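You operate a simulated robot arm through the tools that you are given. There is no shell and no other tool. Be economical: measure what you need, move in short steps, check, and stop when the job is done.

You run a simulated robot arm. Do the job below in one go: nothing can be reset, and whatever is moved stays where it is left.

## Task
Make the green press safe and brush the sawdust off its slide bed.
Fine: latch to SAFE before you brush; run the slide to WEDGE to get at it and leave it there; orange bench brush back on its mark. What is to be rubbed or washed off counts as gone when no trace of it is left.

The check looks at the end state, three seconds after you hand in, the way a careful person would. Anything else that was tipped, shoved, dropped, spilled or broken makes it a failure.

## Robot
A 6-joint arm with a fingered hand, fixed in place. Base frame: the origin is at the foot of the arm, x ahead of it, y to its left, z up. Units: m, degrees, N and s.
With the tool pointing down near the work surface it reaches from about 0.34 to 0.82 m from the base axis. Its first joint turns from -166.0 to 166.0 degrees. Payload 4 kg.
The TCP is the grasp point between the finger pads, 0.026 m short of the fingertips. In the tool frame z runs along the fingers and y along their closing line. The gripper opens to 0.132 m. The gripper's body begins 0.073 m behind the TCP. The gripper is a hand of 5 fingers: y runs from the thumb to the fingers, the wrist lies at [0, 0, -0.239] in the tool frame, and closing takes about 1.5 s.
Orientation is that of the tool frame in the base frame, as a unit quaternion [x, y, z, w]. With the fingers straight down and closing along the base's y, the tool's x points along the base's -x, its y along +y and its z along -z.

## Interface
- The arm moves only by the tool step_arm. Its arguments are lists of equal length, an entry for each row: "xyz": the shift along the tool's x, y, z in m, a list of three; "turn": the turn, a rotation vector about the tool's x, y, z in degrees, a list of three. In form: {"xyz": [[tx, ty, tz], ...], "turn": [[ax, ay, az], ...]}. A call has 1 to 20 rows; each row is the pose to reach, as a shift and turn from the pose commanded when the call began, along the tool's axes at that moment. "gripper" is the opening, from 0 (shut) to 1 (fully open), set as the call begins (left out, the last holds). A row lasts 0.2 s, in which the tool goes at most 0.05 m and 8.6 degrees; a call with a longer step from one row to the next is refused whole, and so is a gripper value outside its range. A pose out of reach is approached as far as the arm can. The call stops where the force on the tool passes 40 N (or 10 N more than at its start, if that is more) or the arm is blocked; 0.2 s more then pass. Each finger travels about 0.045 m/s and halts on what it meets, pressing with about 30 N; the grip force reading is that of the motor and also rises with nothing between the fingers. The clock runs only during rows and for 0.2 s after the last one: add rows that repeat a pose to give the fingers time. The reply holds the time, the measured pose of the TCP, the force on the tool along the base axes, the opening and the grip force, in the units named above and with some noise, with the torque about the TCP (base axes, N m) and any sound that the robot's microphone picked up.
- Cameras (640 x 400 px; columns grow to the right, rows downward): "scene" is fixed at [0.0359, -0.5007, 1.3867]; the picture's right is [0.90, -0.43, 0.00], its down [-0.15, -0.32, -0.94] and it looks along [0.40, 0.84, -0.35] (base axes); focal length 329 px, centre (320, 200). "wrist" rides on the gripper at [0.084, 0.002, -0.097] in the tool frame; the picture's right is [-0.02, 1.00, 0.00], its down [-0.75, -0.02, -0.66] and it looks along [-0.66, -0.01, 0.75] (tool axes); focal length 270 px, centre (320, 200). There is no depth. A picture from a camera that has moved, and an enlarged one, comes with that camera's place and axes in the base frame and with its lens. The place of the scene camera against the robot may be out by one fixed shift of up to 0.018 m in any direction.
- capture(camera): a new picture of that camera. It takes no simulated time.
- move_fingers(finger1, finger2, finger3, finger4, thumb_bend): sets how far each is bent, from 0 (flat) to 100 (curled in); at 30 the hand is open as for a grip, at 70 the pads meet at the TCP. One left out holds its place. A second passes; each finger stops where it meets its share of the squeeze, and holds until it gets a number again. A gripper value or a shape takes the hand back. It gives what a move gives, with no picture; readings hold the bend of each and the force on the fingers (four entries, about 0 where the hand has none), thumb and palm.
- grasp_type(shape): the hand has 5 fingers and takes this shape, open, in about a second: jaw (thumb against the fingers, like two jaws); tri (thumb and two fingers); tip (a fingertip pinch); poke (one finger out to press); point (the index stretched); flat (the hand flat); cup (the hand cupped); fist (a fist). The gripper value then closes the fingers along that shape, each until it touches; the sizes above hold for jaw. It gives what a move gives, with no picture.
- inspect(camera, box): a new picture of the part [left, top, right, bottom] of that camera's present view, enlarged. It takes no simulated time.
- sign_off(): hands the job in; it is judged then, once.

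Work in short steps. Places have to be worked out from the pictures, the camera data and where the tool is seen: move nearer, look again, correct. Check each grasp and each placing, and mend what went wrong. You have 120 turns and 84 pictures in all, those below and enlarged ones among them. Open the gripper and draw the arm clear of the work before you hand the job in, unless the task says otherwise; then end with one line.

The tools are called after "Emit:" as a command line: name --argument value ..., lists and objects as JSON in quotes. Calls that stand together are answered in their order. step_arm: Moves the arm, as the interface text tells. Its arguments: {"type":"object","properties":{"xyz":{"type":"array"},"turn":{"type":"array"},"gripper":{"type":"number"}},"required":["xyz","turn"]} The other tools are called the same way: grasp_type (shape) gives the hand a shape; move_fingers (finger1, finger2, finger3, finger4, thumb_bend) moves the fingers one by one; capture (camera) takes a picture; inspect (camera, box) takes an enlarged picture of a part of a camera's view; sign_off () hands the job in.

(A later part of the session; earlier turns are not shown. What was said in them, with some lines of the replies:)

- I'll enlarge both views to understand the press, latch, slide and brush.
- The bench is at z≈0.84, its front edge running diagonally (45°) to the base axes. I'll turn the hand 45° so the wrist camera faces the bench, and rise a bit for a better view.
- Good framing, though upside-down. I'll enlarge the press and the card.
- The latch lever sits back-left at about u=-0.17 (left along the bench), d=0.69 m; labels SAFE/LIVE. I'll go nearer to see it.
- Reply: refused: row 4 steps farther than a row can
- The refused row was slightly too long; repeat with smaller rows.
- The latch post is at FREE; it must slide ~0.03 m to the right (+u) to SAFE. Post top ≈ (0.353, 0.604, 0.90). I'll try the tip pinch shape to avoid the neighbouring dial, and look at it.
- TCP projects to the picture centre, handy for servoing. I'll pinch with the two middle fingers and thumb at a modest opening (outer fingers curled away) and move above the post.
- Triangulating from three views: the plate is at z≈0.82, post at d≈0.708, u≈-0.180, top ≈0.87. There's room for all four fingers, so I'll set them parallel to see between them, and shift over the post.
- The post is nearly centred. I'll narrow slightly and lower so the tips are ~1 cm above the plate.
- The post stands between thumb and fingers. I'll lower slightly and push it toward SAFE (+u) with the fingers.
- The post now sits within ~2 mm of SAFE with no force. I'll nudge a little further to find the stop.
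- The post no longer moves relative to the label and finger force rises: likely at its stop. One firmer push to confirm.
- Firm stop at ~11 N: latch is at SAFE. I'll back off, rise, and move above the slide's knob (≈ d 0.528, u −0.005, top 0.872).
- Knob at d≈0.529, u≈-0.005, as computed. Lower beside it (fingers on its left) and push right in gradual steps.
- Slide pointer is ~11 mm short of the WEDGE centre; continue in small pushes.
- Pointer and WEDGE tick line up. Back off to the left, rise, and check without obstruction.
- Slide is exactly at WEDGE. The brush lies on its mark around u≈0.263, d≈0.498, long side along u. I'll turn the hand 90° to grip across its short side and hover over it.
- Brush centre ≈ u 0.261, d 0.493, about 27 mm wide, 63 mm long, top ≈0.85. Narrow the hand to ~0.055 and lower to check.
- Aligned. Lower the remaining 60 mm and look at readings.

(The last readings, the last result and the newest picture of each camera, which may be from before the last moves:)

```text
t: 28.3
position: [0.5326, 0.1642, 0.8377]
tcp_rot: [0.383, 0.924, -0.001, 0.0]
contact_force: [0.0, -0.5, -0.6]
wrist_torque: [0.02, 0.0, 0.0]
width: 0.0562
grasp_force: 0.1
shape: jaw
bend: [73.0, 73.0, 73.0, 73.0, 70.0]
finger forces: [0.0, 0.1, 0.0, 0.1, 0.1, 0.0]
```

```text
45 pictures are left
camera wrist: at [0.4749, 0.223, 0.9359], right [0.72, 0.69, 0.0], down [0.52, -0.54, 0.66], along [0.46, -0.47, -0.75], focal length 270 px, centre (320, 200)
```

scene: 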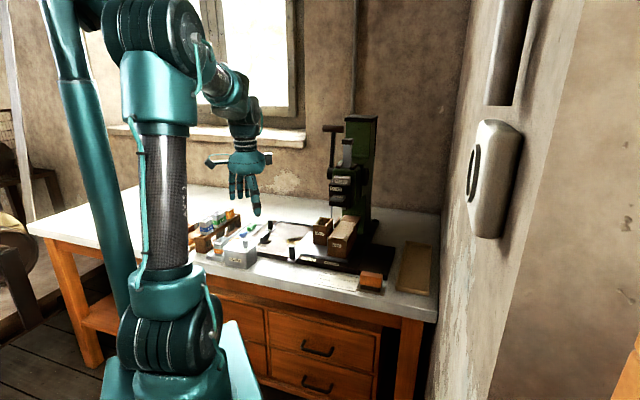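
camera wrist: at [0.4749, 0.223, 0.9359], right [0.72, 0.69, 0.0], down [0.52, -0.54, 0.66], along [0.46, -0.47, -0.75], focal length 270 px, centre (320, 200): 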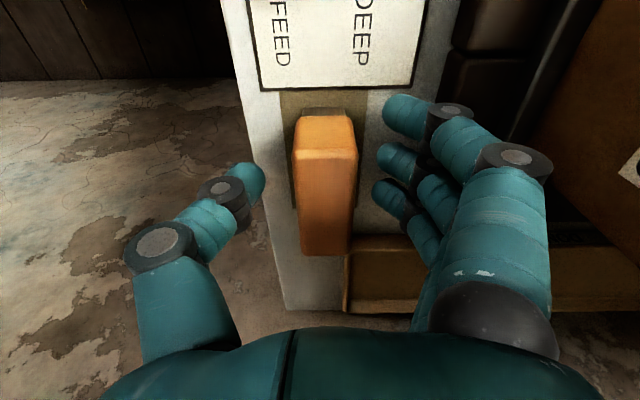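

Brush is well between the pads. Close the grip.

Emit:
step_arm --xyz '[[0, 0.002, 0], [0, 0.002, 0], [0, 0.002, 0], [0, 0.002, 0], [0, 0.002, 0], [0, 0.002, 0], [0, 0.002, 0]]' --turn '[[0, 0, 0], [0, 0, 0], [0, 0, 0], [0, 0, 0], [0, 0, 0], [0, 0, 0], [0, 0, 0]]' --gripper 0.0

Emit:
step_arm --xyz '[[0, 0, -0.02], [0, 0, -0.05], [0, 0, -0.08]]' --turn '[[0, 0, 0], [0, 0, 0], [0, 0, 0]]'

Emit:
capture --camera "wrist"

Emit:
inspect --camera "scene" --box '[320, 200, 448, 320]'

```text
t: 29.9
position: [0.5352, 0.1657, 0.8394]
tcp_rot: [0.382, 0.924, 0.0, 0.0]
contact_force: [-0.3, 0.8, 0.3]
wrist_torque: [-0.04, -0.01, -0.01]
width: 0.0201
grasp_force: 30.3
shape: jaw
bend: [72.0, 72.0, 72.0, 72.0, 70.0]
finger forces: [6.7, 6.7, 6.9, 5.9, 26.8, 0.1]
```

```text
t: 30.7
position: [0.5342, 0.1646, 0.9172]
tcp_rot: [0.383, 0.924, 0.0, 0.0]
contact_force: [0.0, 0.1, -1.2]
wrist_torque: [-0.01, 0.03, -0.01]
width: 0.0202
grasp_force: 29.9
shape: jaw
bend: [72.0, 72.0, 72.0, 72.0, 70.0]
finger forces: [6.8, 6.7, 7.0, 6.0, 26.8, 0.0]
```

```text
44 pictures are left
camera wrist: at [0.4774, 0.2248, 1.0145], right [0.72, 0.69, 0.0], down [0.52, -0.54, 0.66], along [0.46, -0.47, -0.75], focal length 270 px, centre (320, 200)
```

wrist: 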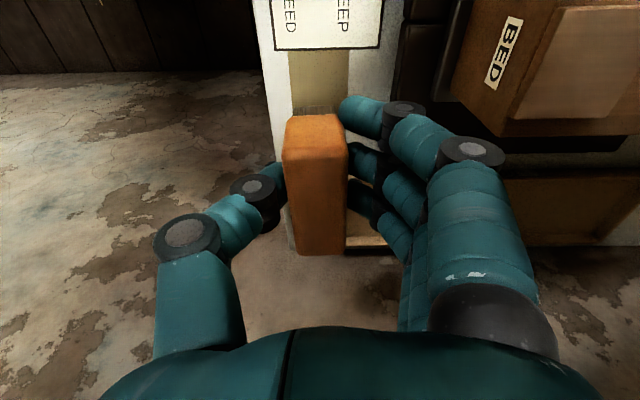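

```text
3.33 times, centred on (384, 260) of scene
camera zoom: at [0.0359, -0.5007, 1.3867], right [0.9, -0.43, 0.0], down [-0.15, -0.32, -0.94], along [0.4, 0.84, -0.35], focal length 1096 px, centre (107, 0)
```

zoom: 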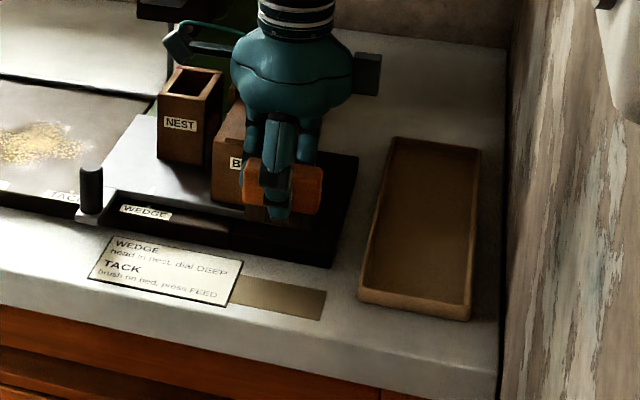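

Brush held firmly (grasp pose d 0.4956, u 0.2613, z 0.839). Now raise, travel left, and look at the dust from behind-left.

Emit:
step_arm --xyz '[[0, 0, -0.04], [0, 0, -0.08], [0.04, 0, -0.1], [0.085, 0, -0.11], [0.13, 0, -0.11], [0.175, 0, -0.11], [0.22, 0, -0.11], [0.265, 0, -0.11], [0.31, 0, -0.11], [0.345, 0.03, -0.11], [0.37, 0.07, -0.11], [0.38, 0.115, -0.11], [0.38, 0.16, -0.11], [0.38, 0.205, -0.11], [0.38, 0.235, -0.11]]' --turn '[[0, 0, 0], [0, 0, 0], [0, 0, 0], [0, 0, 0], [0, 0, 0], [0, 0, 0], [0, 0, 0], [0, 0, 0], [0, 0, 0], [0, 0, 0], [0, 0, 0], [0, 0, 0], [0, 0, 0], [0, 0, 0], [0, 0, 0]]'

Emit:
capture --camera "wrist"

Emit:
inspect --camera "scene" --box '[240, 190, 400, 310]'

```text
t: 33.9
position: [0.4364, 0.6006, 1.0273]
tcp_rot: [0.382, 0.924, 0.001, 0.0]
contact_force: [0.3, -0.5, -0.3]
wrist_torque: [-0.03, -0.02, 0.02]
width: 0.02
grasp_force: 30.1
shape: jaw
bend: [72.0, 72.0, 72.0, 72.0, 70.0]
finger forces: [6.6, 6.7, 7.2, 6.3, 26.8, 0.0]
```

```text
42 pictures are left
camera wrist: at [0.3773, 0.6601, 1.1244], right [0.72, 0.69, 0.0], down [0.52, -0.54, 0.66], along [0.46, -0.47, -0.75], focal length 270 px, centre (320, 200)
```

wrist: 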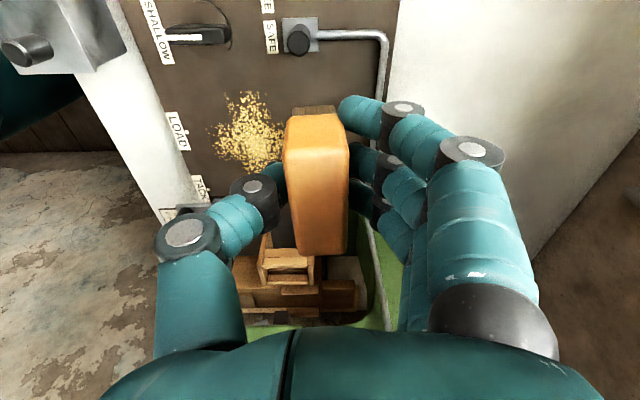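

```text
3.33 times, centred on (320, 250) of scene
camera zoom: at [0.0359, -0.5007, 1.3867], right [0.9, -0.43, 0.0], down [-0.15, -0.32, -0.94], along [0.4, 0.84, -0.35], focal length 1096 px, centre (320, 33)
```

zoom: 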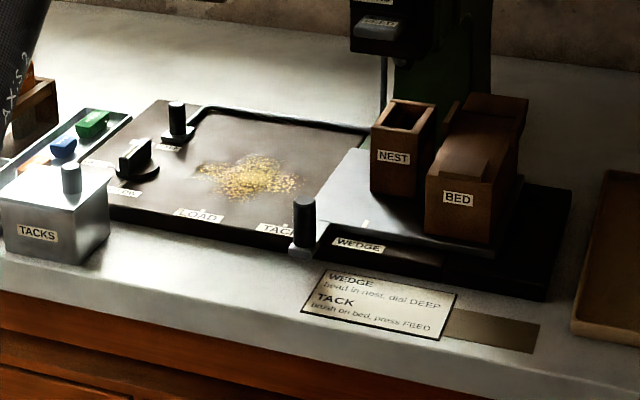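

Dust spans about u −0.10…+0.02, d 0.59…0.70. I'll bring the brush to u −0.035, d 0.575 just above the plate, then feel down.

Emit:
step_arm --xyz '[[-0.02, -0.04, 0.0], [-0.04, -0.08, 0.01], [-0.06, -0.12, 0.03], [-0.081, -0.158, 0.05], [-0.081, -0.158, 0.1], [-0.081, -0.158, 0.14], [-0.081, -0.158, 0.155]]' --turn '[[0, 0, 0], [0, 0, 0], [0, 0, 0], [0, 0, 0], [0, 0, 0], [0, 0, 0], [0, 0, 0]]'

Emit:
inspect --camera "scene" --box '[240, 190, 400, 290]'

```text
t: 35.5
position: [0.3816, 0.4304, 0.8728]
tcp_rot: [0.383, 0.924, 0.0, 0.0]
contact_force: [0.1, 0.2, -0.5]
wrist_torque: [-0.03, 0.01, -0.02]
width: 0.0198
grasp_force: 30.5
shape: jaw
bend: [72.0, 72.0, 72.0, 72.0, 70.0]
finger forces: [6.3, 6.7, 7.3, 5.9, 26.5, 0.0]
```

```text
4.00 times, centred on (320, 240) of scene
camera zoom: at [0.0359, -0.5007, 1.3867], right [0.9, -0.43, 0.0], down [-0.15, -0.32, -0.94], along [0.4, 0.84, -0.35], focal length 1315 px, centre (320, 40)
```

zoom: 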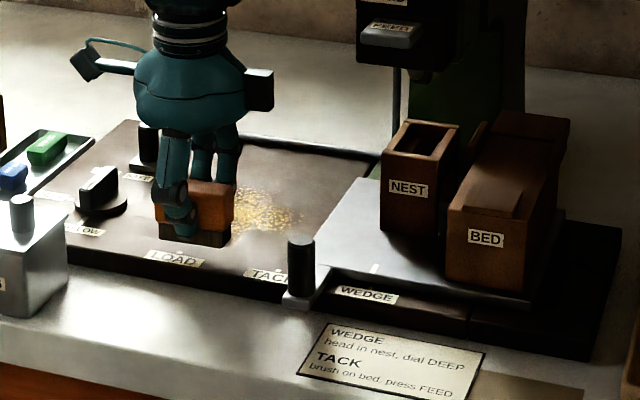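

Brush is just above the plate. Feel downward in 2 mm steps.

Emit:
step_arm --xyz '[[0, 0, 0.004], [0, 0, 0.008], [0, 0, 0.01], [0, 0, 0.012], [0, 0, 0.014], [0, 0, 0.014]]' --turn '[[0, 0, 0], [0, 0, 0], [0, 0, 0], [0, 0, 0], [0, 0, 0], [0, 0, 0]]'

```text
t: 36.9
position: [0.379, 0.4311, 0.8599]
tcp_rot: [0.383, 0.924, 0.0, -0.001]
contact_force: [-0.8, -0.6, -1.4]
wrist_torque: [0.0, 0.01, 0.01]
width: 0.0199
grasp_force: 29.9
shape: jaw
bend: [72.0, 72.0, 72.0, 72.0, 70.0]
finger forces: [6.4, 6.7, 7.4, 5.9, 26.5, 0.0]
```

Emit:
step_arm --xyz '[[0, 0, 0.002], [0, 0, 0.003], [0, 0, 0.004], [0, 0, 0.005], [0, 0, 0.006], [0, 0, 0.006]]' --turn '[[0, 0, 0], [0, 0, 0], [0, 0, 0], [0, 0, 0], [0, 0, 0], [0, 0, 0]]'

```text
t: 38.3
position: [0.3787, 0.4296, 0.856]
tcp_rot: [0.383, 0.924, 0.002, 0.001]
contact_force: [-0.8, -5.5, 35.9]
wrist_torque: [0.02, 0.0, -0.08]
width: 0.0219
grasp_force: 30.0
shape: jaw
bend: [73.0, 73.0, 73.0, 73.0, 72.0]
finger forces: [8.2, 8.8, 9.3, 8.1, 36.8, 0.0]
```

Contact at z≈0.857 with the command ~0.853 (36 N). Ease up 3 mm for light pressure and check.

Emit:
step_arm --xyz '[[0, 0, -0.0025], [0, 0, -0.0025]]' --turn '[[0, 0, 0], [0, 0, 0]]'

Emit:
inspect --camera "scene" --box '[260, 210, 340, 260]'

```text
t: 38.9
position: [0.3789, 0.4305, 0.8554]
tcp_rot: [0.383, 0.924, 0.001, 0.0]
contact_force: [2.0, 3.8, 14.0]
wrist_torque: [0.22, -0.09, -0.08]
width: 0.0214
grasp_force: 30.2
shape: jaw
bend: [73.0, 73.0, 73.0, 73.0, 72.0]
finger forces: [8.2, 8.9, 9.6, 7.0, 28.4, 0.0]
```

```text
8.00 times, centred on (300, 235) of scene
camera zoom: at [0.0359, -0.5007, 1.3867], right [0.9, -0.43, 0.0], down [-0.15, -0.32, -0.94], along [0.4, 0.84, -0.35], focal length 2629 px, centre (480, -80)
```

zoom: 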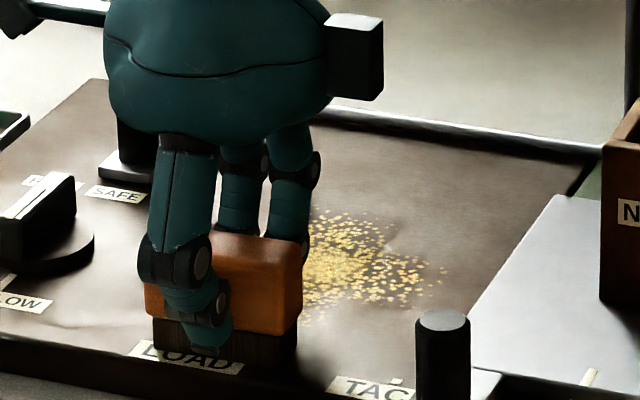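

Pressing ~14 N. Stroke backwards (+d) 0.135 m and return.

Emit:
step_arm --xyz '[[0, 0.02, -0.0005], [0, 0.04, -0.0005], [0, 0.06, -0.0005], [0, 0.08, -0.0005], [0, 0.1, -0.0005], [0, 0.12, -0.0005], [0, 0.14, -0.0005], [0, 0.14, -0.0005]]' --turn '[[0, 0, 0], [0, 0, 0], [0, 0, 0], [0, 0, 0], [0, 0, 0], [0, 0, 0], [0, 0, 0], [0, 0, 0]]'

Emit:
inspect --camera "scene" --box '[260, 210, 340, 260]'

```text
t: 40.7
position: [0.4772, 0.5301, 0.8586]
tcp_rot: [0.382, 0.924, -0.001, -0.001]
contact_force: [0.8, 0.4, -0.9]
wrist_torque: [0.0, 0.03, 0.03]
width: 0.0204
grasp_force: 29.8
shape: jaw
bend: [73.0, 73.0, 73.0, 73.0, 71.0]
finger forces: [6.5, 7.4, 8.7, 6.6, 27.5, 0.1]
```

```text
8.00 times, centred on (300, 235) of scene
camera zoom: at [0.0359, -0.5007, 1.3867], right [0.9, -0.43, 0.0], down [-0.15, -0.32, -0.94], along [0.4, 0.84, -0.35], focal length 2629 px, centre (480, -80)
```

zoom: 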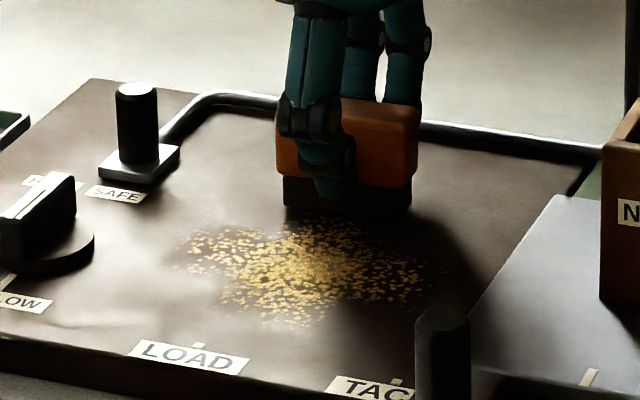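

The contact was lost during the stroke and the dust hasn't changed noticeably. Press down 3 mm first and read the force.

Emit:
step_arm --xyz '[[0, 0, 0.002], [0, 0, 0.003], [0, 0, 0.003]]' --turn '[[0, 0, 0], [0, 0, 0], [0, 0, 0]]'

```text
t: 41.5
position: [0.4776, 0.5299, 0.856]
tcp_rot: [0.383, 0.924, 0.001, 0.0]
contact_force: [0.0, -7.6, 20.9]
wrist_torque: [-0.03, -0.04, 0.03]
width: 0.0206
grasp_force: 29.8
shape: jaw
bend: [73.0, 73.0, 73.0, 73.0, 71.0]
finger forces: [6.9, 7.9, 9.0, 7.9, 34.9, 0.1]
```

20 N downward now. Stroke back toward the front.

Emit:
step_arm --xyz '[[0, -0.02, 0], [0, -0.04, 0], [0, -0.06, 0], [0, -0.08, 0], [0, -0.1, 0], [0, -0.12, 0], [0, -0.14, 0]]' --turn '[[0, 0, 0], [0, 0, 0], [0, 0, 0], [0, 0, 0], [0, 0, 0], [0, 0, 0], [0, 0, 0]]'

Emit:
inspect --camera "scene" --box '[260, 210, 340, 260]'

```text
t: 43.1
position: [0.3788, 0.4318, 0.854]
tcp_rot: [0.383, 0.924, 0.001, 0.001]
contact_force: [8.1, 7.8, 27.5]
wrist_torque: [0.53, -0.26, -0.07]
width: 0.0217
grasp_force: 30.2
shape: jaw
bend: [73.0, 73.0, 73.0, 73.0, 72.0]
finger forces: [10.5, 11.4, 12.1, 6.9, 27.4, 0.0]
```

```text
8.00 times, centred on (300, 235) of scene
camera zoom: at [0.0359, -0.5007, 1.3867], right [0.9, -0.43, 0.0], down [-0.15, -0.32, -0.94], along [0.4, 0.84, -0.35], focal length 2629 px, centre (480, -80)
```

zoom: 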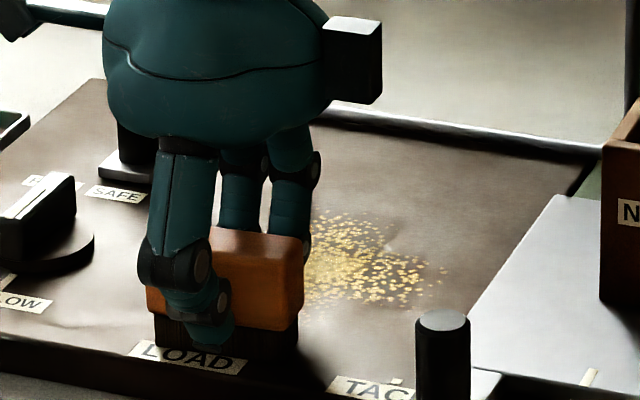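

Front part is hidden by the hand. Shift to u≈0 and stroke back along the right part of the dust.

Emit:
step_arm --xyz '[[-0.018, 0, -0.001], [-0.033, 0, -0.001], [-0.033, 0.02, 0], [-0.033, 0.04, 0], [-0.033, 0.06, 0], [-0.033, 0.08, 0], [-0.033, 0.1, 0], [-0.033, 0.12, 0], [-0.033, 0.14, 0]]' --turn '[[0, 0, 0], [0, 0, 0], [0, 0, 0], [0, 0, 0], [0, 0, 0], [0, 0, 0], [0, 0, 0], [0, 0, 0], [0, 0, 0]]'

Emit:
inspect --camera "scene" --box '[260, 210, 340, 260]'

```text
t: 45.1
position: [0.4985, 0.5071, 0.8542]
tcp_rot: [0.383, 0.924, 0.0, 0.0]
contact_force: [-3.9, -7.1, 24.5]
wrist_torque: [-0.02, 0.19, 0.05]
width: 0.0222
grasp_force: 29.7
shape: jaw
bend: [73.0, 73.0, 73.0, 73.0, 72.0]
finger forces: [6.9, 8.2, 9.4, 5.0, 35.5, 0.0]
```

```text
8.00 times, centred on (300, 235) of scene
camera zoom: at [0.0359, -0.5007, 1.3867], right [0.9, -0.43, 0.0], down [-0.15, -0.32, -0.94], along [0.4, 0.84, -0.35], focal length 2629 px, centre (480, -80)
```

zoom: 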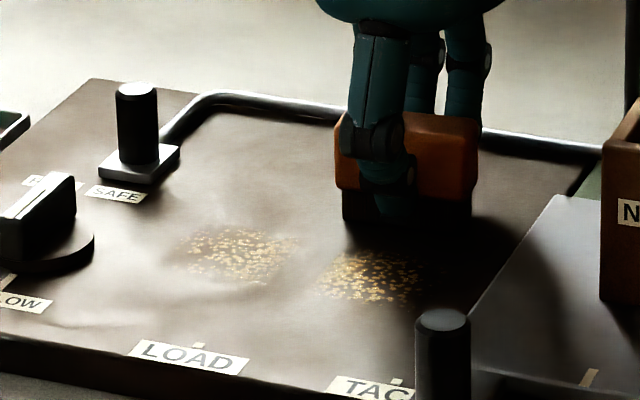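

It works: the overlap is clean; each place needs a couple of passes. Stroke back at this u, then forward again, watching force.

Emit:
step_arm --xyz '[[0, -0.02, 0], [0, -0.04, 0], [0, -0.06, 0], [0, -0.08, 0], [0, -0.1, 0], [0, -0.12, 0], [0, -0.135, 0], [0, -0.115, 0.0], [0, -0.095, 0.0], [0, -0.075, 0.0], [0, -0.055, 0.0], [0, -0.035, 0.0], [0, -0.015, 0.0], [0, 0.0, 0.0]]' --turn '[[0, 0, 0], [0, 0, 0], [0, 0, 0], [0, 0, 0], [0, 0, 0], [0, 0, 0], [0, 0, 0], [0, 0, 0], [0, 0, 0], [0, 0, 0], [0, 0, 0], [0, 0, 0], [0, 0, 0], [0, 0, 0]]'

Emit:
inspect --camera "scene" --box '[260, 210, 340, 260]'

```text
t: 46.9
position: [0.4118, 0.4171, 0.8544]
tcp_rot: [0.382, 0.924, -0.002, -0.001]
contact_force: [-2.8, -2.9, 16.3]
wrist_torque: [0.08, 0.08, 0.03]
width: 0.0221
grasp_force: 30.2
shape: jaw
bend: [73.0, 73.0, 73.0, 73.0, 73.0]
finger forces: [6.9, 8.3, 9.6, 4.4, 31.3, 0.1]
stopped in row 8: the force on the tool passed its limit at 42 N (the readings are from after the stop); the commanded pose is now the measured one
```

```text
8.00 times, centred on (300, 235) of scene
camera zoom: at [0.0359, -0.5007, 1.3867], right [0.9, -0.43, 0.0], down [-0.15, -0.32, -0.94], along [0.4, 0.84, -0.35], focal length 2629 px, centre (480, -80)
```

zoom: 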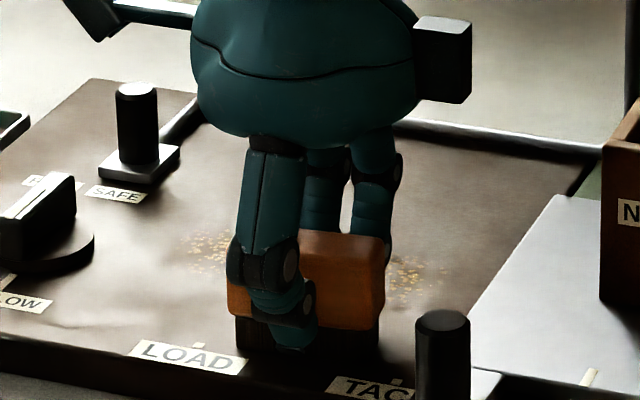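

Good progress; stop was just peak friction at reversal. Continue forward, slightly further right and a touch lighter.

Emit:
step_arm --xyz '[[-0.006, 0.01, -0.0005], [-0.008, 0.03, -0.0005], [-0.008, 0.05, -0.0005], [-0.008, 0.07, -0.0005], [-0.008, 0.09, -0.0005], [-0.008, 0.11, -0.0005], [-0.008, 0.125, -0.0005]]' --turn '[[0, 0, 0], [0, 0, 0], [0, 0, 0], [0, 0, 0], [0, 0, 0], [0, 0, 0], [0, 0, 0]]'

Emit:
inspect --camera "scene" --box '[260, 210, 340, 260]'

```text
t: 47.7
position: [0.4554, 0.446, 0.8551]
tcp_rot: [0.382, 0.924, -0.002, -0.001]
contact_force: [-2.3, -2.4, 14.7]
wrist_torque: [0.1, 0.04, 0.03]
width: 0.0218
grasp_force: 29.8
shape: jaw
bend: [73.0, 73.0, 73.0, 73.0, 72.0]
finger forces: [6.8, 8.3, 9.6, 4.3, 31.1, 0.0]
stopped in row 4: the force on the tool passed its limit at 42 N (the readings are from after the stop); the commanded pose is now the measured one
```

```text
8.00 times, centred on (300, 235) of scene
camera zoom: at [0.0359, -0.5007, 1.3867], right [0.9, -0.43, 0.0], down [-0.15, -0.32, -0.94], along [0.4, 0.84, -0.35], focal length 2629 px, centre (480, -80)
```

zoom: 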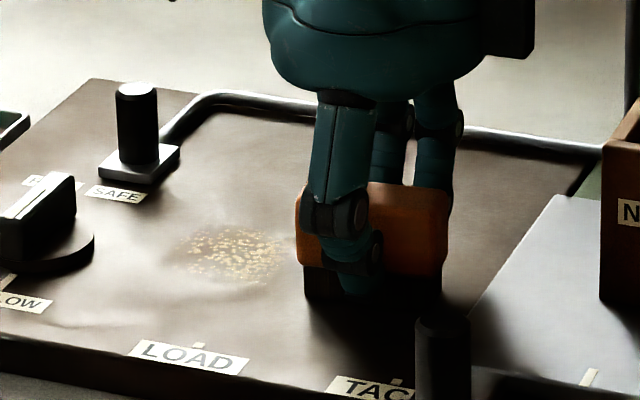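

Emit:
step_arm --xyz '[[0, 0.01, -0.001], [0, 0.025, -0.001], [0, 0.04, -0.001], [0, 0.055, -0.001], [0, 0.065, -0.001]]' --turn '[[0, 0, 0], [0, 0, 0], [0, 0, 0], [0, 0, 0], [0, 0, 0]]'

Emit:
inspect --camera "scene" --box '[260, 210, 340, 260]'

```text
t: 48.9
position: [0.5005, 0.4928, 0.855]
tcp_rot: [0.383, 0.924, -0.002, -0.001]
contact_force: [-3.7, -5.0, 13.6]
wrist_torque: [0.02, 0.08, 0.04]
width: 0.022
grasp_force: 29.9
shape: jaw
bend: [73.0, 73.0, 73.0, 73.0, 72.0]
finger forces: [6.4, 7.7, 9.1, 4.0, 31.4, 0.0]
```

```text
8.00 times, centred on (300, 235) of scene
camera zoom: at [0.0359, -0.5007, 1.3867], right [0.9, -0.43, 0.0], down [-0.15, -0.32, -0.94], along [0.4, 0.84, -0.35], focal length 2629 px, centre (480, -80)
```

zoom: 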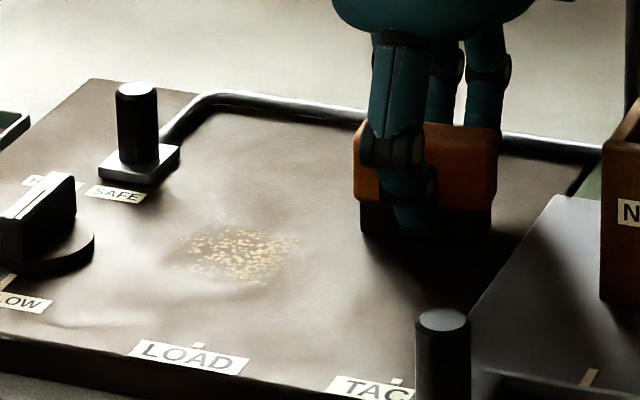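

Right part is clean. Lift a little, move to u≈−0.07, press down again, and sweep the remaining left patch.

Emit:
step_arm --xyz '[[0, 0, -0.015], [0.04, 0, -0.02], [0.076, -0.005, -0.02], [0.076, -0.005, -0.005], [0.076, -0.005, -0.001], [0.076, -0.02, -0.001], [0.076, -0.035, -0.001], [0.076, -0.05, -0.001], [0.076, -0.065, -0.001], [0.076, -0.08, -0.001], [0.076, -0.095, -0.001], [0.076, -0.11, -0.001], [0.076, -0.12, -0.001]]' --turn '[[0, 0, 0], [0, 0, 0], [0, 0, 0], [0, 0, 0], [0, 0, 0], [0, 0, 0], [0, 0, 0], [0, 0, 0], [0, 0, 0], [0, 0, 0], [0, 0, 0], [0, 0, 0], [0, 0, 0]]'

```text
t: 51.7
position: [0.3627, 0.4617, 0.8542]
tcp_rot: [0.383, 0.924, -0.001, 0.0]
contact_force: [4.6, 4.0, 14.5]
wrist_torque: [0.37, -0.22, -0.04]
width: 0.0209
grasp_force: 29.9
shape: jaw
bend: [73.0, 72.0, 72.0, 73.0, 72.0]
finger forces: [8.7, 9.9, 11.1, 4.3, 27.0, 0.0]
```

Contact held (14 N). Sweep forward again along this strip and look.

Emit:
step_arm --xyz '[[0, 0.01, 0], [0, 0.025, 0], [0, 0.04, 0], [0, 0.055, 0], [0, 0.07, 0], [0, 0.085, 0], [0, 0.1, 0], [0, 0.115, 0]]' --turn '[[0, 0, 0], [0, 0, 0], [0, 0, 0], [0, 0, 0], [0, 0, 0], [0, 0, 0], [0, 0, 0], [0, 0, 0]]'

Emit:
inspect --camera "scene" --box '[260, 210, 340, 260]'

```text
t: 53.5
position: [0.4426, 0.5421, 0.8539]
tcp_rot: [0.383, 0.924, -0.002, 0.0]
contact_force: [-4.4, -3.3, 12.7]
wrist_torque: [0.01, 0.06, 0.01]
width: 0.0209
grasp_force: 30.3
shape: jaw
bend: [73.0, 73.0, 72.0, 73.0, 72.0]
finger forces: [6.5, 7.8, 9.2, 3.5, 31.6, 0.1]
```

```text
8.00 times, centred on (300, 235) of scene
camera zoom: at [0.0359, -0.5007, 1.3867], right [0.9, -0.43, 0.0], down [-0.15, -0.32, -0.94], along [0.4, 0.84, -0.35], focal length 2629 px, centre (480, -80)
```

zoom: 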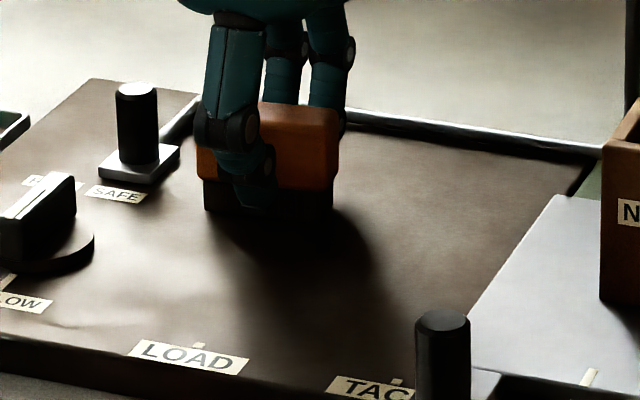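

Appears clean. One more light pass over all strips for faint traces.

Emit:
step_arm --xyz '[[0, -0.02, 0], [0, -0.04, 0], [0, -0.06, 0], [0, -0.08, 0], [0, -0.1, 0], [0, -0.115, 0], [-0.017, -0.115, -0.001], [-0.034, -0.115, -0.001], [-0.034, -0.1, -0.0005], [-0.034, -0.08, -0.0005], [-0.034, -0.06, -0.0005], [-0.034, -0.04, -0.0005], [-0.034, -0.02, -0.0005], [-0.034, 0.0, -0.0005]]' --turn '[[0, 0, 0], [0, 0, 0], [0, 0, 0], [0, 0, 0], [0, 0, 0], [0, 0, 0], [0, 0, 0], [0, 0, 0], [0, 0, 0], [0, 0, 0], [0, 0, 0], [0, 0, 0], [0, 0, 0], [0, 0, 0]]'

```text
t: 56.5
position: [0.4675, 0.5173, 0.8559]
tcp_rot: [0.383, 0.924, -0.003, 0.0]
contact_force: [-0.5, 0.9, -0.6]
wrist_torque: [0.01, 0.02, 0.03]
width: 0.0204
grasp_force: 30.1
shape: jaw
bend: [73.0, 72.0, 72.0, 73.0, 72.0]
finger forces: [6.7, 8.0, 9.6, 3.7, 26.7, 0.1]
```

Now lift and inspect the bed.

Emit:
step_arm --xyz '[[0, 0, -0.04], [0, 0, -0.08], [0.03, 0.02, -0.11], [0.06, 0.05, -0.14], [0.08, 0.08, -0.17], [0.09, 0.1, -0.18]]' --turn '[[0, 0, 0], [0, 0, 0], [0, 0, 0], [0, 0, 0], [0, 0, 0], [0, 0, 0]]'

Emit:
inspect --camera "scene" --box '[260, 205, 340, 265]'

Emit:
capture --camera "wrist"

```text
refused: row 4 steps farther than a row can; nothing moved
```

```text
6.67 times, centred on (300, 235) of scene
camera zoom: at [0.0359, -0.5007, 1.3867], right [0.9, -0.43, 0.0], down [-0.15, -0.32, -0.94], along [0.4, 0.84, -0.35], focal length 2191 px, centre (453, -33)
```

zoom: 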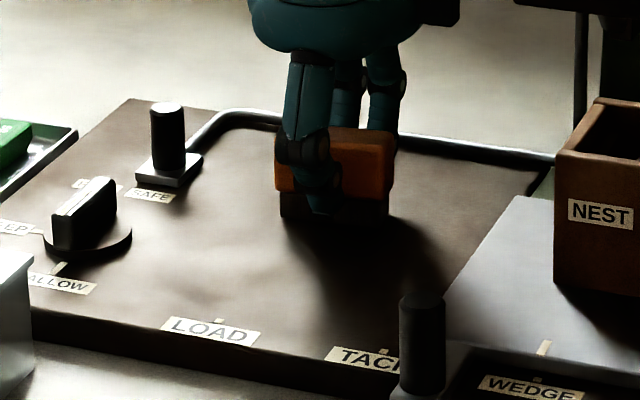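

```text
30 pictures are left
camera wrist: at [0.4097, 0.5778, 0.9528], right [0.72, 0.69, -0.01], down [0.52, -0.54, 0.66], along [0.45, -0.48, -0.75], focal length 270 px, centre (320, 200)
```

wrist: 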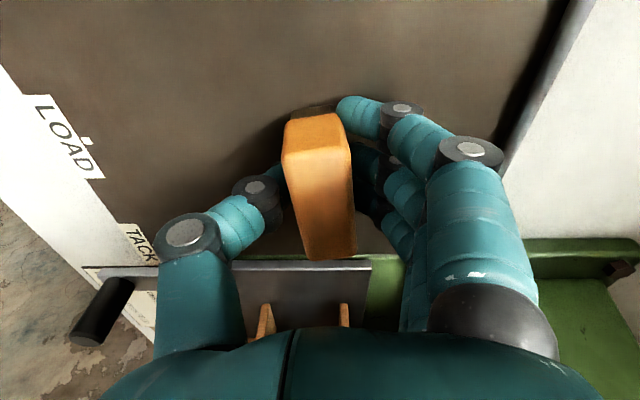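

Emit:
step_arm --xyz '[[0, 0, -0.04], [0, 0, -0.08], [0.02, 0.015, -0.11], [0.04, 0.04, -0.14], [0.06, 0.07, -0.16], [0.075, 0.1, -0.18]]' --turn '[[0, 0, 0], [0, 0, 0], [0, 0, 0], [0, 0, 0], [0, 0, 0], [0, 0, 0]]'

Emit:
inspect --camera "scene" --box '[260, 205, 340, 265]'

Emit:
inspect --camera "wrist" --box '[100, 0, 340, 200]'

```text
t: 57.9
position: [0.4776, 0.616, 1.0157]
tcp_rot: [0.383, 0.924, -0.006, -0.003]
contact_force: [0.3, 0.9, -3.0]
wrist_torque: [-0.03, 0.01, 0.0]
width: 0.0201
grasp_force: 29.9
shape: jaw
bend: [72.0, 72.0, 72.0, 73.0, 72.0]
finger forces: [6.4, 7.9, 9.5, 3.5, 26.0, 0.0]
out of reach, approached as far as the arm can: row 6
```

```text
6.67 times, centred on (300, 235) of scene
camera zoom: at [0.0359, -0.5007, 1.3867], right [0.9, -0.43, 0.0], down [-0.15, -0.32, -0.94], along [0.4, 0.84, -0.35], focal length 2191 px, centre (453, -33)
```

zoom: 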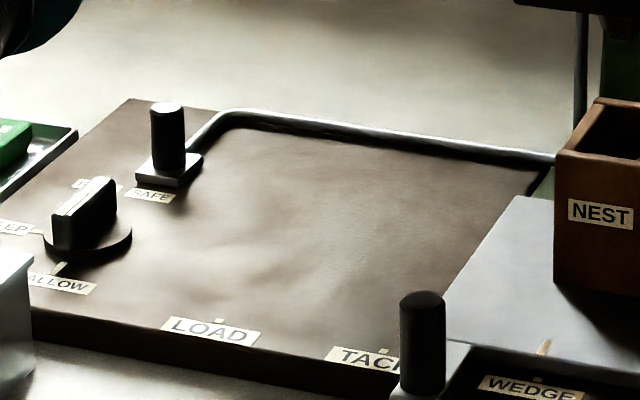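

```text
2.00 times, centred on (220, 100) of wrist
camera zoom: at [0.4203, 0.6767, 1.1127], right [0.72, 0.69, -0.01], down [0.53, -0.54, 0.66], along [0.45, -0.48, -0.75], focal length 541 px, centre (520, 400)
```

zoom: 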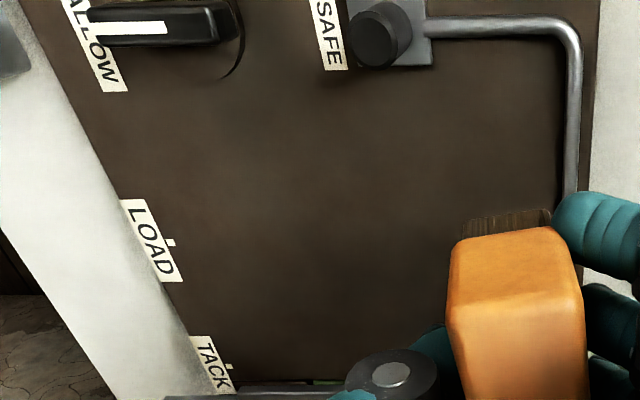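

The bed is clean from both views. Take the brush back: first toward the front, then right, then look at the mark.

Emit:
step_arm --xyz '[[0, -0.04, 0], [0, -0.08, 0], [0, -0.12, 0], [0, -0.16, 0], [0, -0.2, 0], [0, -0.24, 0], [-0.02, -0.275, 0], [-0.06, -0.275, 0], [-0.1, -0.275, 0], [-0.14, -0.275, 0], [-0.18, -0.275, 0], [-0.22, -0.275, 0], [-0.26, -0.275, 0], [-0.3, -0.275, 0], [-0.33, -0.275, 0], [-0.355, -0.275, 0]]' --turn '[[0, 0, 0], [0, 0, 0], [0, 0, 0], [0, 0, 0], [0, 0, 0], [0, 0, 0], [0, 0, 0], [0, 0, 0], [0, 0, 0], [0, 0, 0], [0, 0, 0], [0, 0, 0], [0, 0, 0], [0, 0, 0], [0, 0, 0], [0, 0, 0]]'

Emit:
capture --camera "wrist"

Emit:
inspect --camera "scene" --box '[320, 190, 448, 320]'

```text
t: 61.3
position: [0.5356, 0.1713, 1.0193]
tcp_rot: [0.382, 0.924, -0.003, -0.002]
contact_force: [0.2, 0.4, -0.7]
wrist_torque: [0.0, 0.0, -0.01]
width: 0.0194
grasp_force: 29.5
shape: jaw
bend: [72.0, 72.0, 72.0, 73.0, 72.0]
finger forces: [6.0, 7.6, 9.5, 3.1, 25.4, 0.0]
```

```text
27 pictures are left
camera wrist: at [0.479, 0.2308, 1.1164], right [0.72, 0.69, -0.01], down [0.52, -0.54, 0.66], along [0.45, -0.48, -0.75], focal length 270 px, centre (320, 200)
```

wrist: 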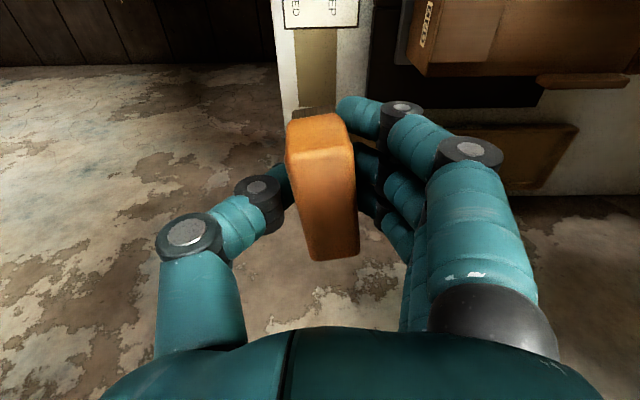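

```text
3.08 times, centred on (384, 255) of scene
camera zoom: at [0.0359, -0.5007, 1.3867], right [0.9, -0.43, 0.0], down [-0.15, -0.32, -0.94], along [0.4, 0.84, -0.35], focal length 1011 px, centre (123, 31)
```

zoom: 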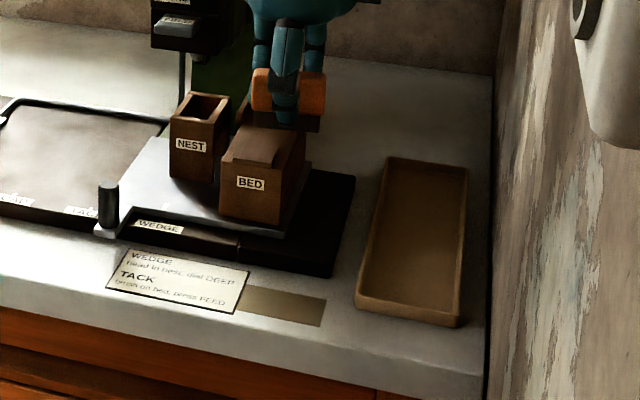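

The brush has yawed ≈6° in the grip. I'll counter-rotate the hand by 6°, move over the mark and lower partway to check.

Emit:
step_arm --xyz '[[-0.002, -0.003, 0.03], [-0.004, -0.006, 0.07], [-0.004, -0.006, 0.1], [-0.004, -0.006, 0.13]]' --turn '[[0, 0, 3], [0, 0, 6], [0, 0, 6], [0, 0, 6]]'

Emit:
capture --camera "wrist"

Emit:
inspect --camera "scene" --box '[350, 240, 430, 310]'

```text
t: 62.3
position: [0.5327, 0.1625, 0.8932]
tcp_rot: [0.431, 0.903, -0.002, 0.0]
contact_force: [0.7, -0.6, -0.9]
wrist_torque: [-0.01, 0.04, 0.01]
width: 0.0194
grasp_force: 30.1
shape: jaw
bend: [72.0, 72.0, 72.0, 73.0, 72.0]
finger forces: [6.2, 7.6, 9.4, 3.1, 25.4, 0.0]
```

```text
25 pictures are left
camera wrist: at [0.4815, 0.229, 0.9902], right [0.79, 0.61, -0.01], down [0.46, -0.59, 0.66], along [0.4, -0.52, -0.75], focal length 270 px, centre (320, 200)
```

wrist: 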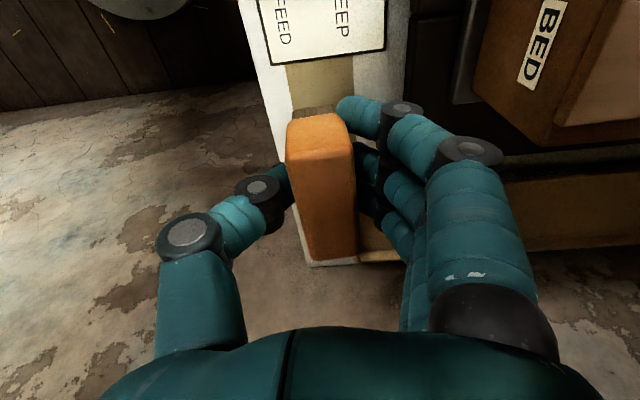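

```text
5.71 times, centred on (390, 275) of scene
camera zoom: at [0.0359, -0.5007, 1.3867], right [0.9, -0.43, 0.0], down [-0.15, -0.32, -0.94], along [0.4, 0.84, -0.35], focal length 1878 px, centre (-80, -229)
```

zoom: 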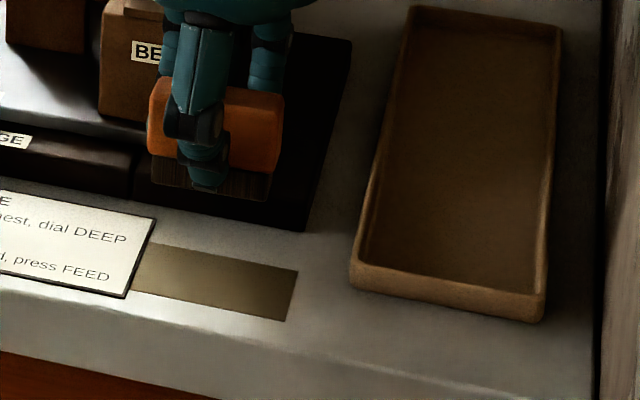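

Brush is parallel with the mark and lined up. Lower to just above the bench, then feel for contact.

Emit:
step_arm --xyz '[[0, 0, 0.02], [0, 0, 0.04], [0, 0, 0.049], [0, 0, 0.052], [0, 0, 0.052]]' --turn '[[0, 0, 0], [0, 0, 0], [0, 0, 0], [0, 0, 0], [0, 0, 0]]'

Emit:
capture --camera "wrist"

Emit:
inspect --camera "scene" --box '[350, 240, 430, 310]'

```text
t: 63.5
position: [0.5343, 0.1616, 0.8405]
tcp_rot: [0.43, 0.903, -0.003, -0.002]
contact_force: [0.8, -0.7, -0.3]
wrist_torque: [-0.01, 0.0, -0.01]
width: 0.0194
grasp_force: 29.9
shape: jaw
bend: [72.0, 72.0, 72.0, 73.0, 72.0]
finger forces: [6.1, 7.7, 9.4, 3.0, 25.3, 0.0]
```

```text
23 pictures are left
camera wrist: at [0.482, 0.2281, 0.9383], right [0.79, 0.61, -0.01], down [0.47, -0.59, 0.66], along [0.4, -0.52, -0.75], focal length 270 px, centre (320, 200)
```

wrist: 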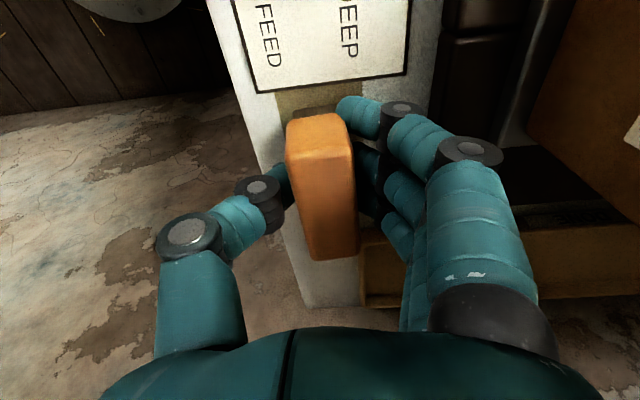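

```text
5.71 times, centred on (390, 275) of scene
camera zoom: at [0.0359, -0.5007, 1.3867], right [0.9, -0.43, 0.0], down [-0.15, -0.32, -0.94], along [0.4, 0.84, -0.35], focal length 1878 px, centre (-80, -229)
```

zoom: 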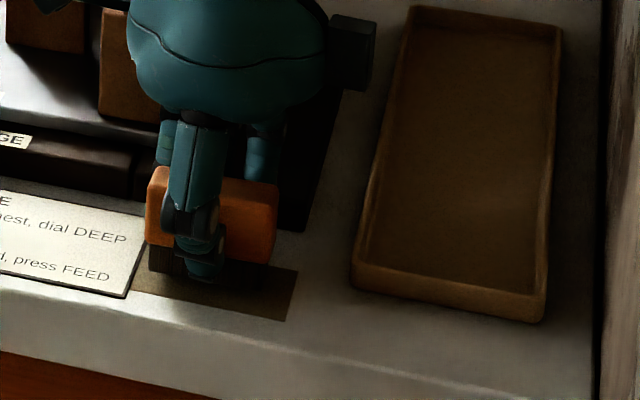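

Nearly centred; nudge 3 mm right and 2 mm toward the front, then lower to contact.

Emit:
step_arm --xyz '[[-0.003, -0.002, 0], [-0.003, -0.002, 0.002], [-0.003, -0.002, 0.003], [-0.003, -0.002, 0.004], [-0.003, -0.002, 0.005], [-0.003, -0.002, 0.005]]' --turn '[[0, 0, 0], [0, 0, 0], [0, 0, 0], [0, 0, 0], [0, 0, 0], [0, 0, 0]]'

```text
t: 64.9
position: [0.5334, 0.1594, 0.8345]
tcp_rot: [0.43, 0.903, -0.002, 0.0]
contact_force: [-1.2, -4.4, 11.9]
wrist_torque: [-0.01, 0.01, -0.01]
width: 0.0198
grasp_force: 29.8
shape: jaw
bend: [73.0, 72.0, 72.0, 74.0, 72.0]
finger forces: [6.3, 7.5, 9.2, 3.4, 29.7, 0.0]
```

Contact made (12 N). Ease 1.5 mm and open the hand just enough (0.4).

Emit:
step_arm --xyz '[[0, 0, -0.0015], [0, 0, -0.0015]]' --turn '[[0, 0, 0], [0, 0, 0]]'

Emit:
step_arm --xyz '[[0, 0, 0], [0, 0, 0], [0, 0, 0], [0, 0, 0], [0, 0, 0]]' --turn '[[0, 0, 0], [0, 0, 0], [0, 0, 0], [0, 0, 0], [0, 0, 0]]' --gripper 0.4

Emit:
capture --camera "wrist"

```text
t: 65.5
position: [0.5339, 0.16, 0.8359]
tcp_rot: [0.43, 0.903, -0.003, -0.001]
contact_force: [0.2, -0.2, -0.7]
wrist_torque: [-0.02, 0.0, 0.04]
width: 0.0196
grasp_force: 29.9
shape: jaw
bend: [73.0, 72.0, 72.0, 74.0, 72.0]
finger forces: [6.5, 8.0, 9.7, 3.2, 26.1, 0.1]
```

```text
t: 66.7
position: [0.5334, 0.1605, 0.8359]
tcp_rot: [0.431, 0.903, -0.003, -0.002]
contact_force: [0.3, -1.3, -0.3]
wrist_torque: [-0.01, 0.01, -0.01]
width: 0.0518
grasp_force: 0.1
shape: jaw
bend: [73.0, 73.0, 73.0, 73.0, 70.0]
finger forces: [0.0, 0.0, 0.0, 0.0, 0.0, 0.1]
```

```text
21 pictures are left
camera wrist: at [0.4826, 0.2259, 0.9337], right [0.79, 0.61, -0.01], down [0.47, -0.59, 0.66], along [0.4, -0.52, -0.75], focal length 270 px, centre (320, 200)
```

wrist: 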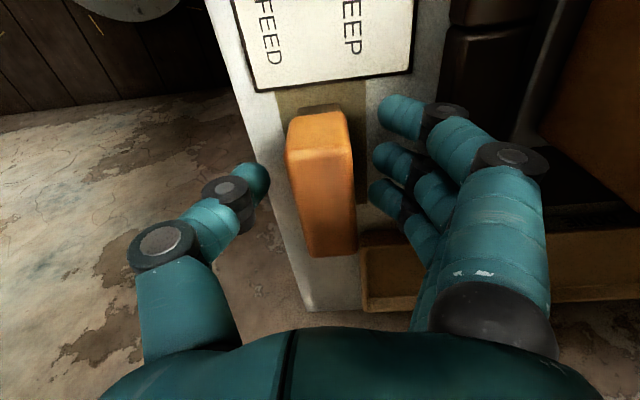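

Brush is free and standing. Rise straight up and check its placement.

Emit:
step_arm --xyz '[[0, 0, -0.02], [0, 0, -0.05], [0, 0, -0.09], [0, 0, -0.13], [0, 0, -0.17]]' --turn '[[0, 0, 0], [0, 0, 0], [0, 0, 0], [0, 0, 0], [0, 0, 0]]'

Emit:
inspect --camera "wrist" --box '[250, 0, 430, 150]'

Emit:
inspect --camera "scene" --box '[350, 240, 430, 310]'

```text
t: 67.9
position: [0.5316, 0.1607, 1.004]
tcp_rot: [0.43, 0.903, -0.004, -0.002]
contact_force: [0.1, -0.9, 0.9]
wrist_torque: [0.01, 0.02, -0.04]
width: 0.0523
grasp_force: 0.0
shape: jaw
bend: [73.0, 73.0, 73.0, 73.0, 70.0]
finger forces: [0.0, 0.0, 0.1, 0.0, 0.0, 0.0]
```

```text
2.67 times, centred on (340, 75) of wrist
camera zoom: at [0.4815, 0.2269, 1.1024], right [0.79, 0.61, -0.01], down [0.47, -0.59, 0.66], along [0.4, -0.52, -0.75], focal length 721 px, centre (267, 533)
```

zoom: 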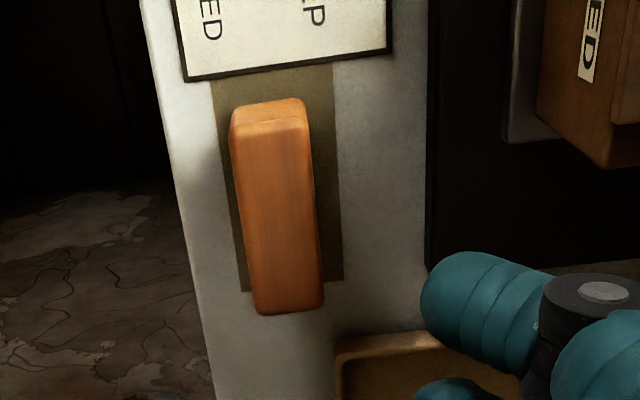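

```text
5.71 times, centred on (390, 275) of scene
camera zoom: at [0.0359, -0.5007, 1.3867], right [0.9, -0.43, 0.0], down [-0.15, -0.32, -0.94], along [0.4, 0.84, -0.35], focal length 1878 px, centre (-80, -229)
```

zoom: 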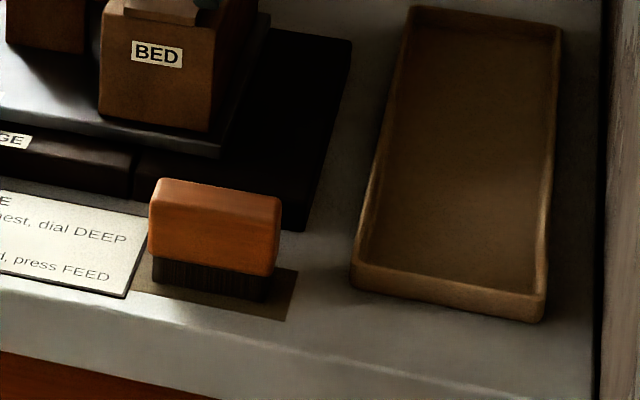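

Brush stands upright and aligned on its mark. Open the hand, draw the arm clear, and take a final look.

Emit:
step_arm --xyz '[[0, 0, -0.04], [0.02, -0.01, -0.08], [0.06, -0.03, -0.09], [0.1, -0.05, -0.09], [0.14, -0.07, -0.09], [0.18, -0.08, -0.09], [0.22, -0.09, -0.09], [0.26, -0.1, -0.09], [0.3, -0.1, -0.09]]' --turn '[[0, 0, 0], [0, 0, 0], [0, 0, 0], [0, 0, 0], [0, 0, 0], [0, 0, 0], [0, 0, 0], [0, 0, 0], [0, 0, 0]]' --gripper 1.0

Emit:
inspect --camera "scene" --box '[190, 180, 450, 320]'

Emit:
inspect --camera "scene" --box '[255, 205, 345, 265]'

Emit:
capture --camera "wrist"

```text
t: 69.9
position: [0.2646, 0.3343, 1.1002]
tcp_rot: [0.431, 0.902, -0.003, -0.002]
contact_force: [1.0, -0.3, 0.3]
wrist_torque: [0.01, -0.02, -0.01]
width: 0.1318
grasp_force: 0.0
shape: jaw
bend: [30.0, 30.0, 30.0, 30.0, 30.0]
finger forces: [0.0, 0.1, 0.1, 0.0, 0.0, 0.0]
```

```text
2.46 times, centred on (320, 250) of scene
camera zoom: at [0.0359, -0.5007, 1.3867], right [0.9, -0.43, 0.0], down [-0.15, -0.32, -0.94], along [0.4, 0.84, -0.35], focal length 809 px, centre (320, 77)
```

zoom: 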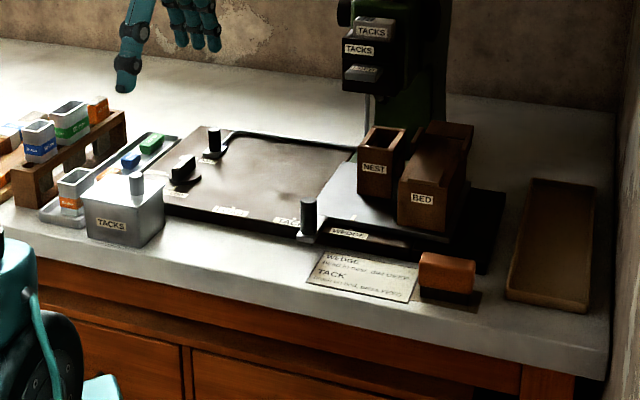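

```text
6.67 times, centred on (300, 235) of scene
camera zoom: at [0.0359, -0.5007, 1.3867], right [0.9, -0.43, 0.0], down [-0.15, -0.32, -0.94], along [0.4, 0.84, -0.35], focal length 2191 px, centre (453, -33)
```

zoom: 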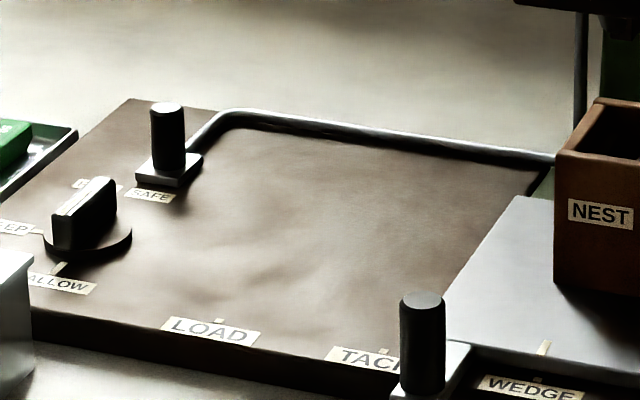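

```text
16 pictures are left
camera wrist: at [0.2143, 0.3995, 1.1966], right [0.79, 0.61, -0.01], down [0.46, -0.59, 0.66], along [0.4, -0.52, -0.75], focal length 270 px, centre (320, 200)
```

wrist: 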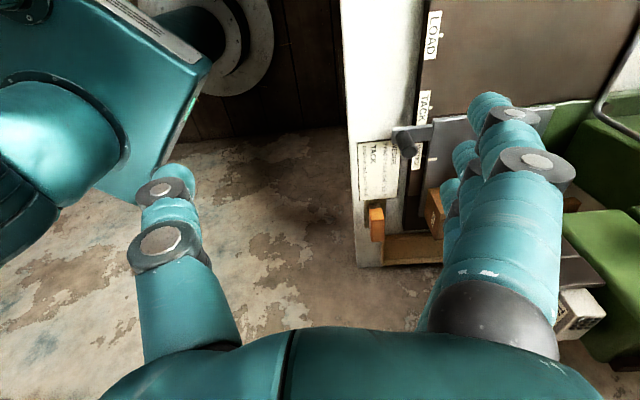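

Latch at SAFE, slide at WEDGE, bed clean, brush on its mark, everything else untouched and the arm clear: hand in.

Emit:
sign_off

```text
The job is handed in.
```

The green press is safe: the latch went to SAFE before brushing, the slide is left at WEDGE, the bed shows no sawdust in the pictures, and the orange brush is back on its mark, about 3 mm off centre.
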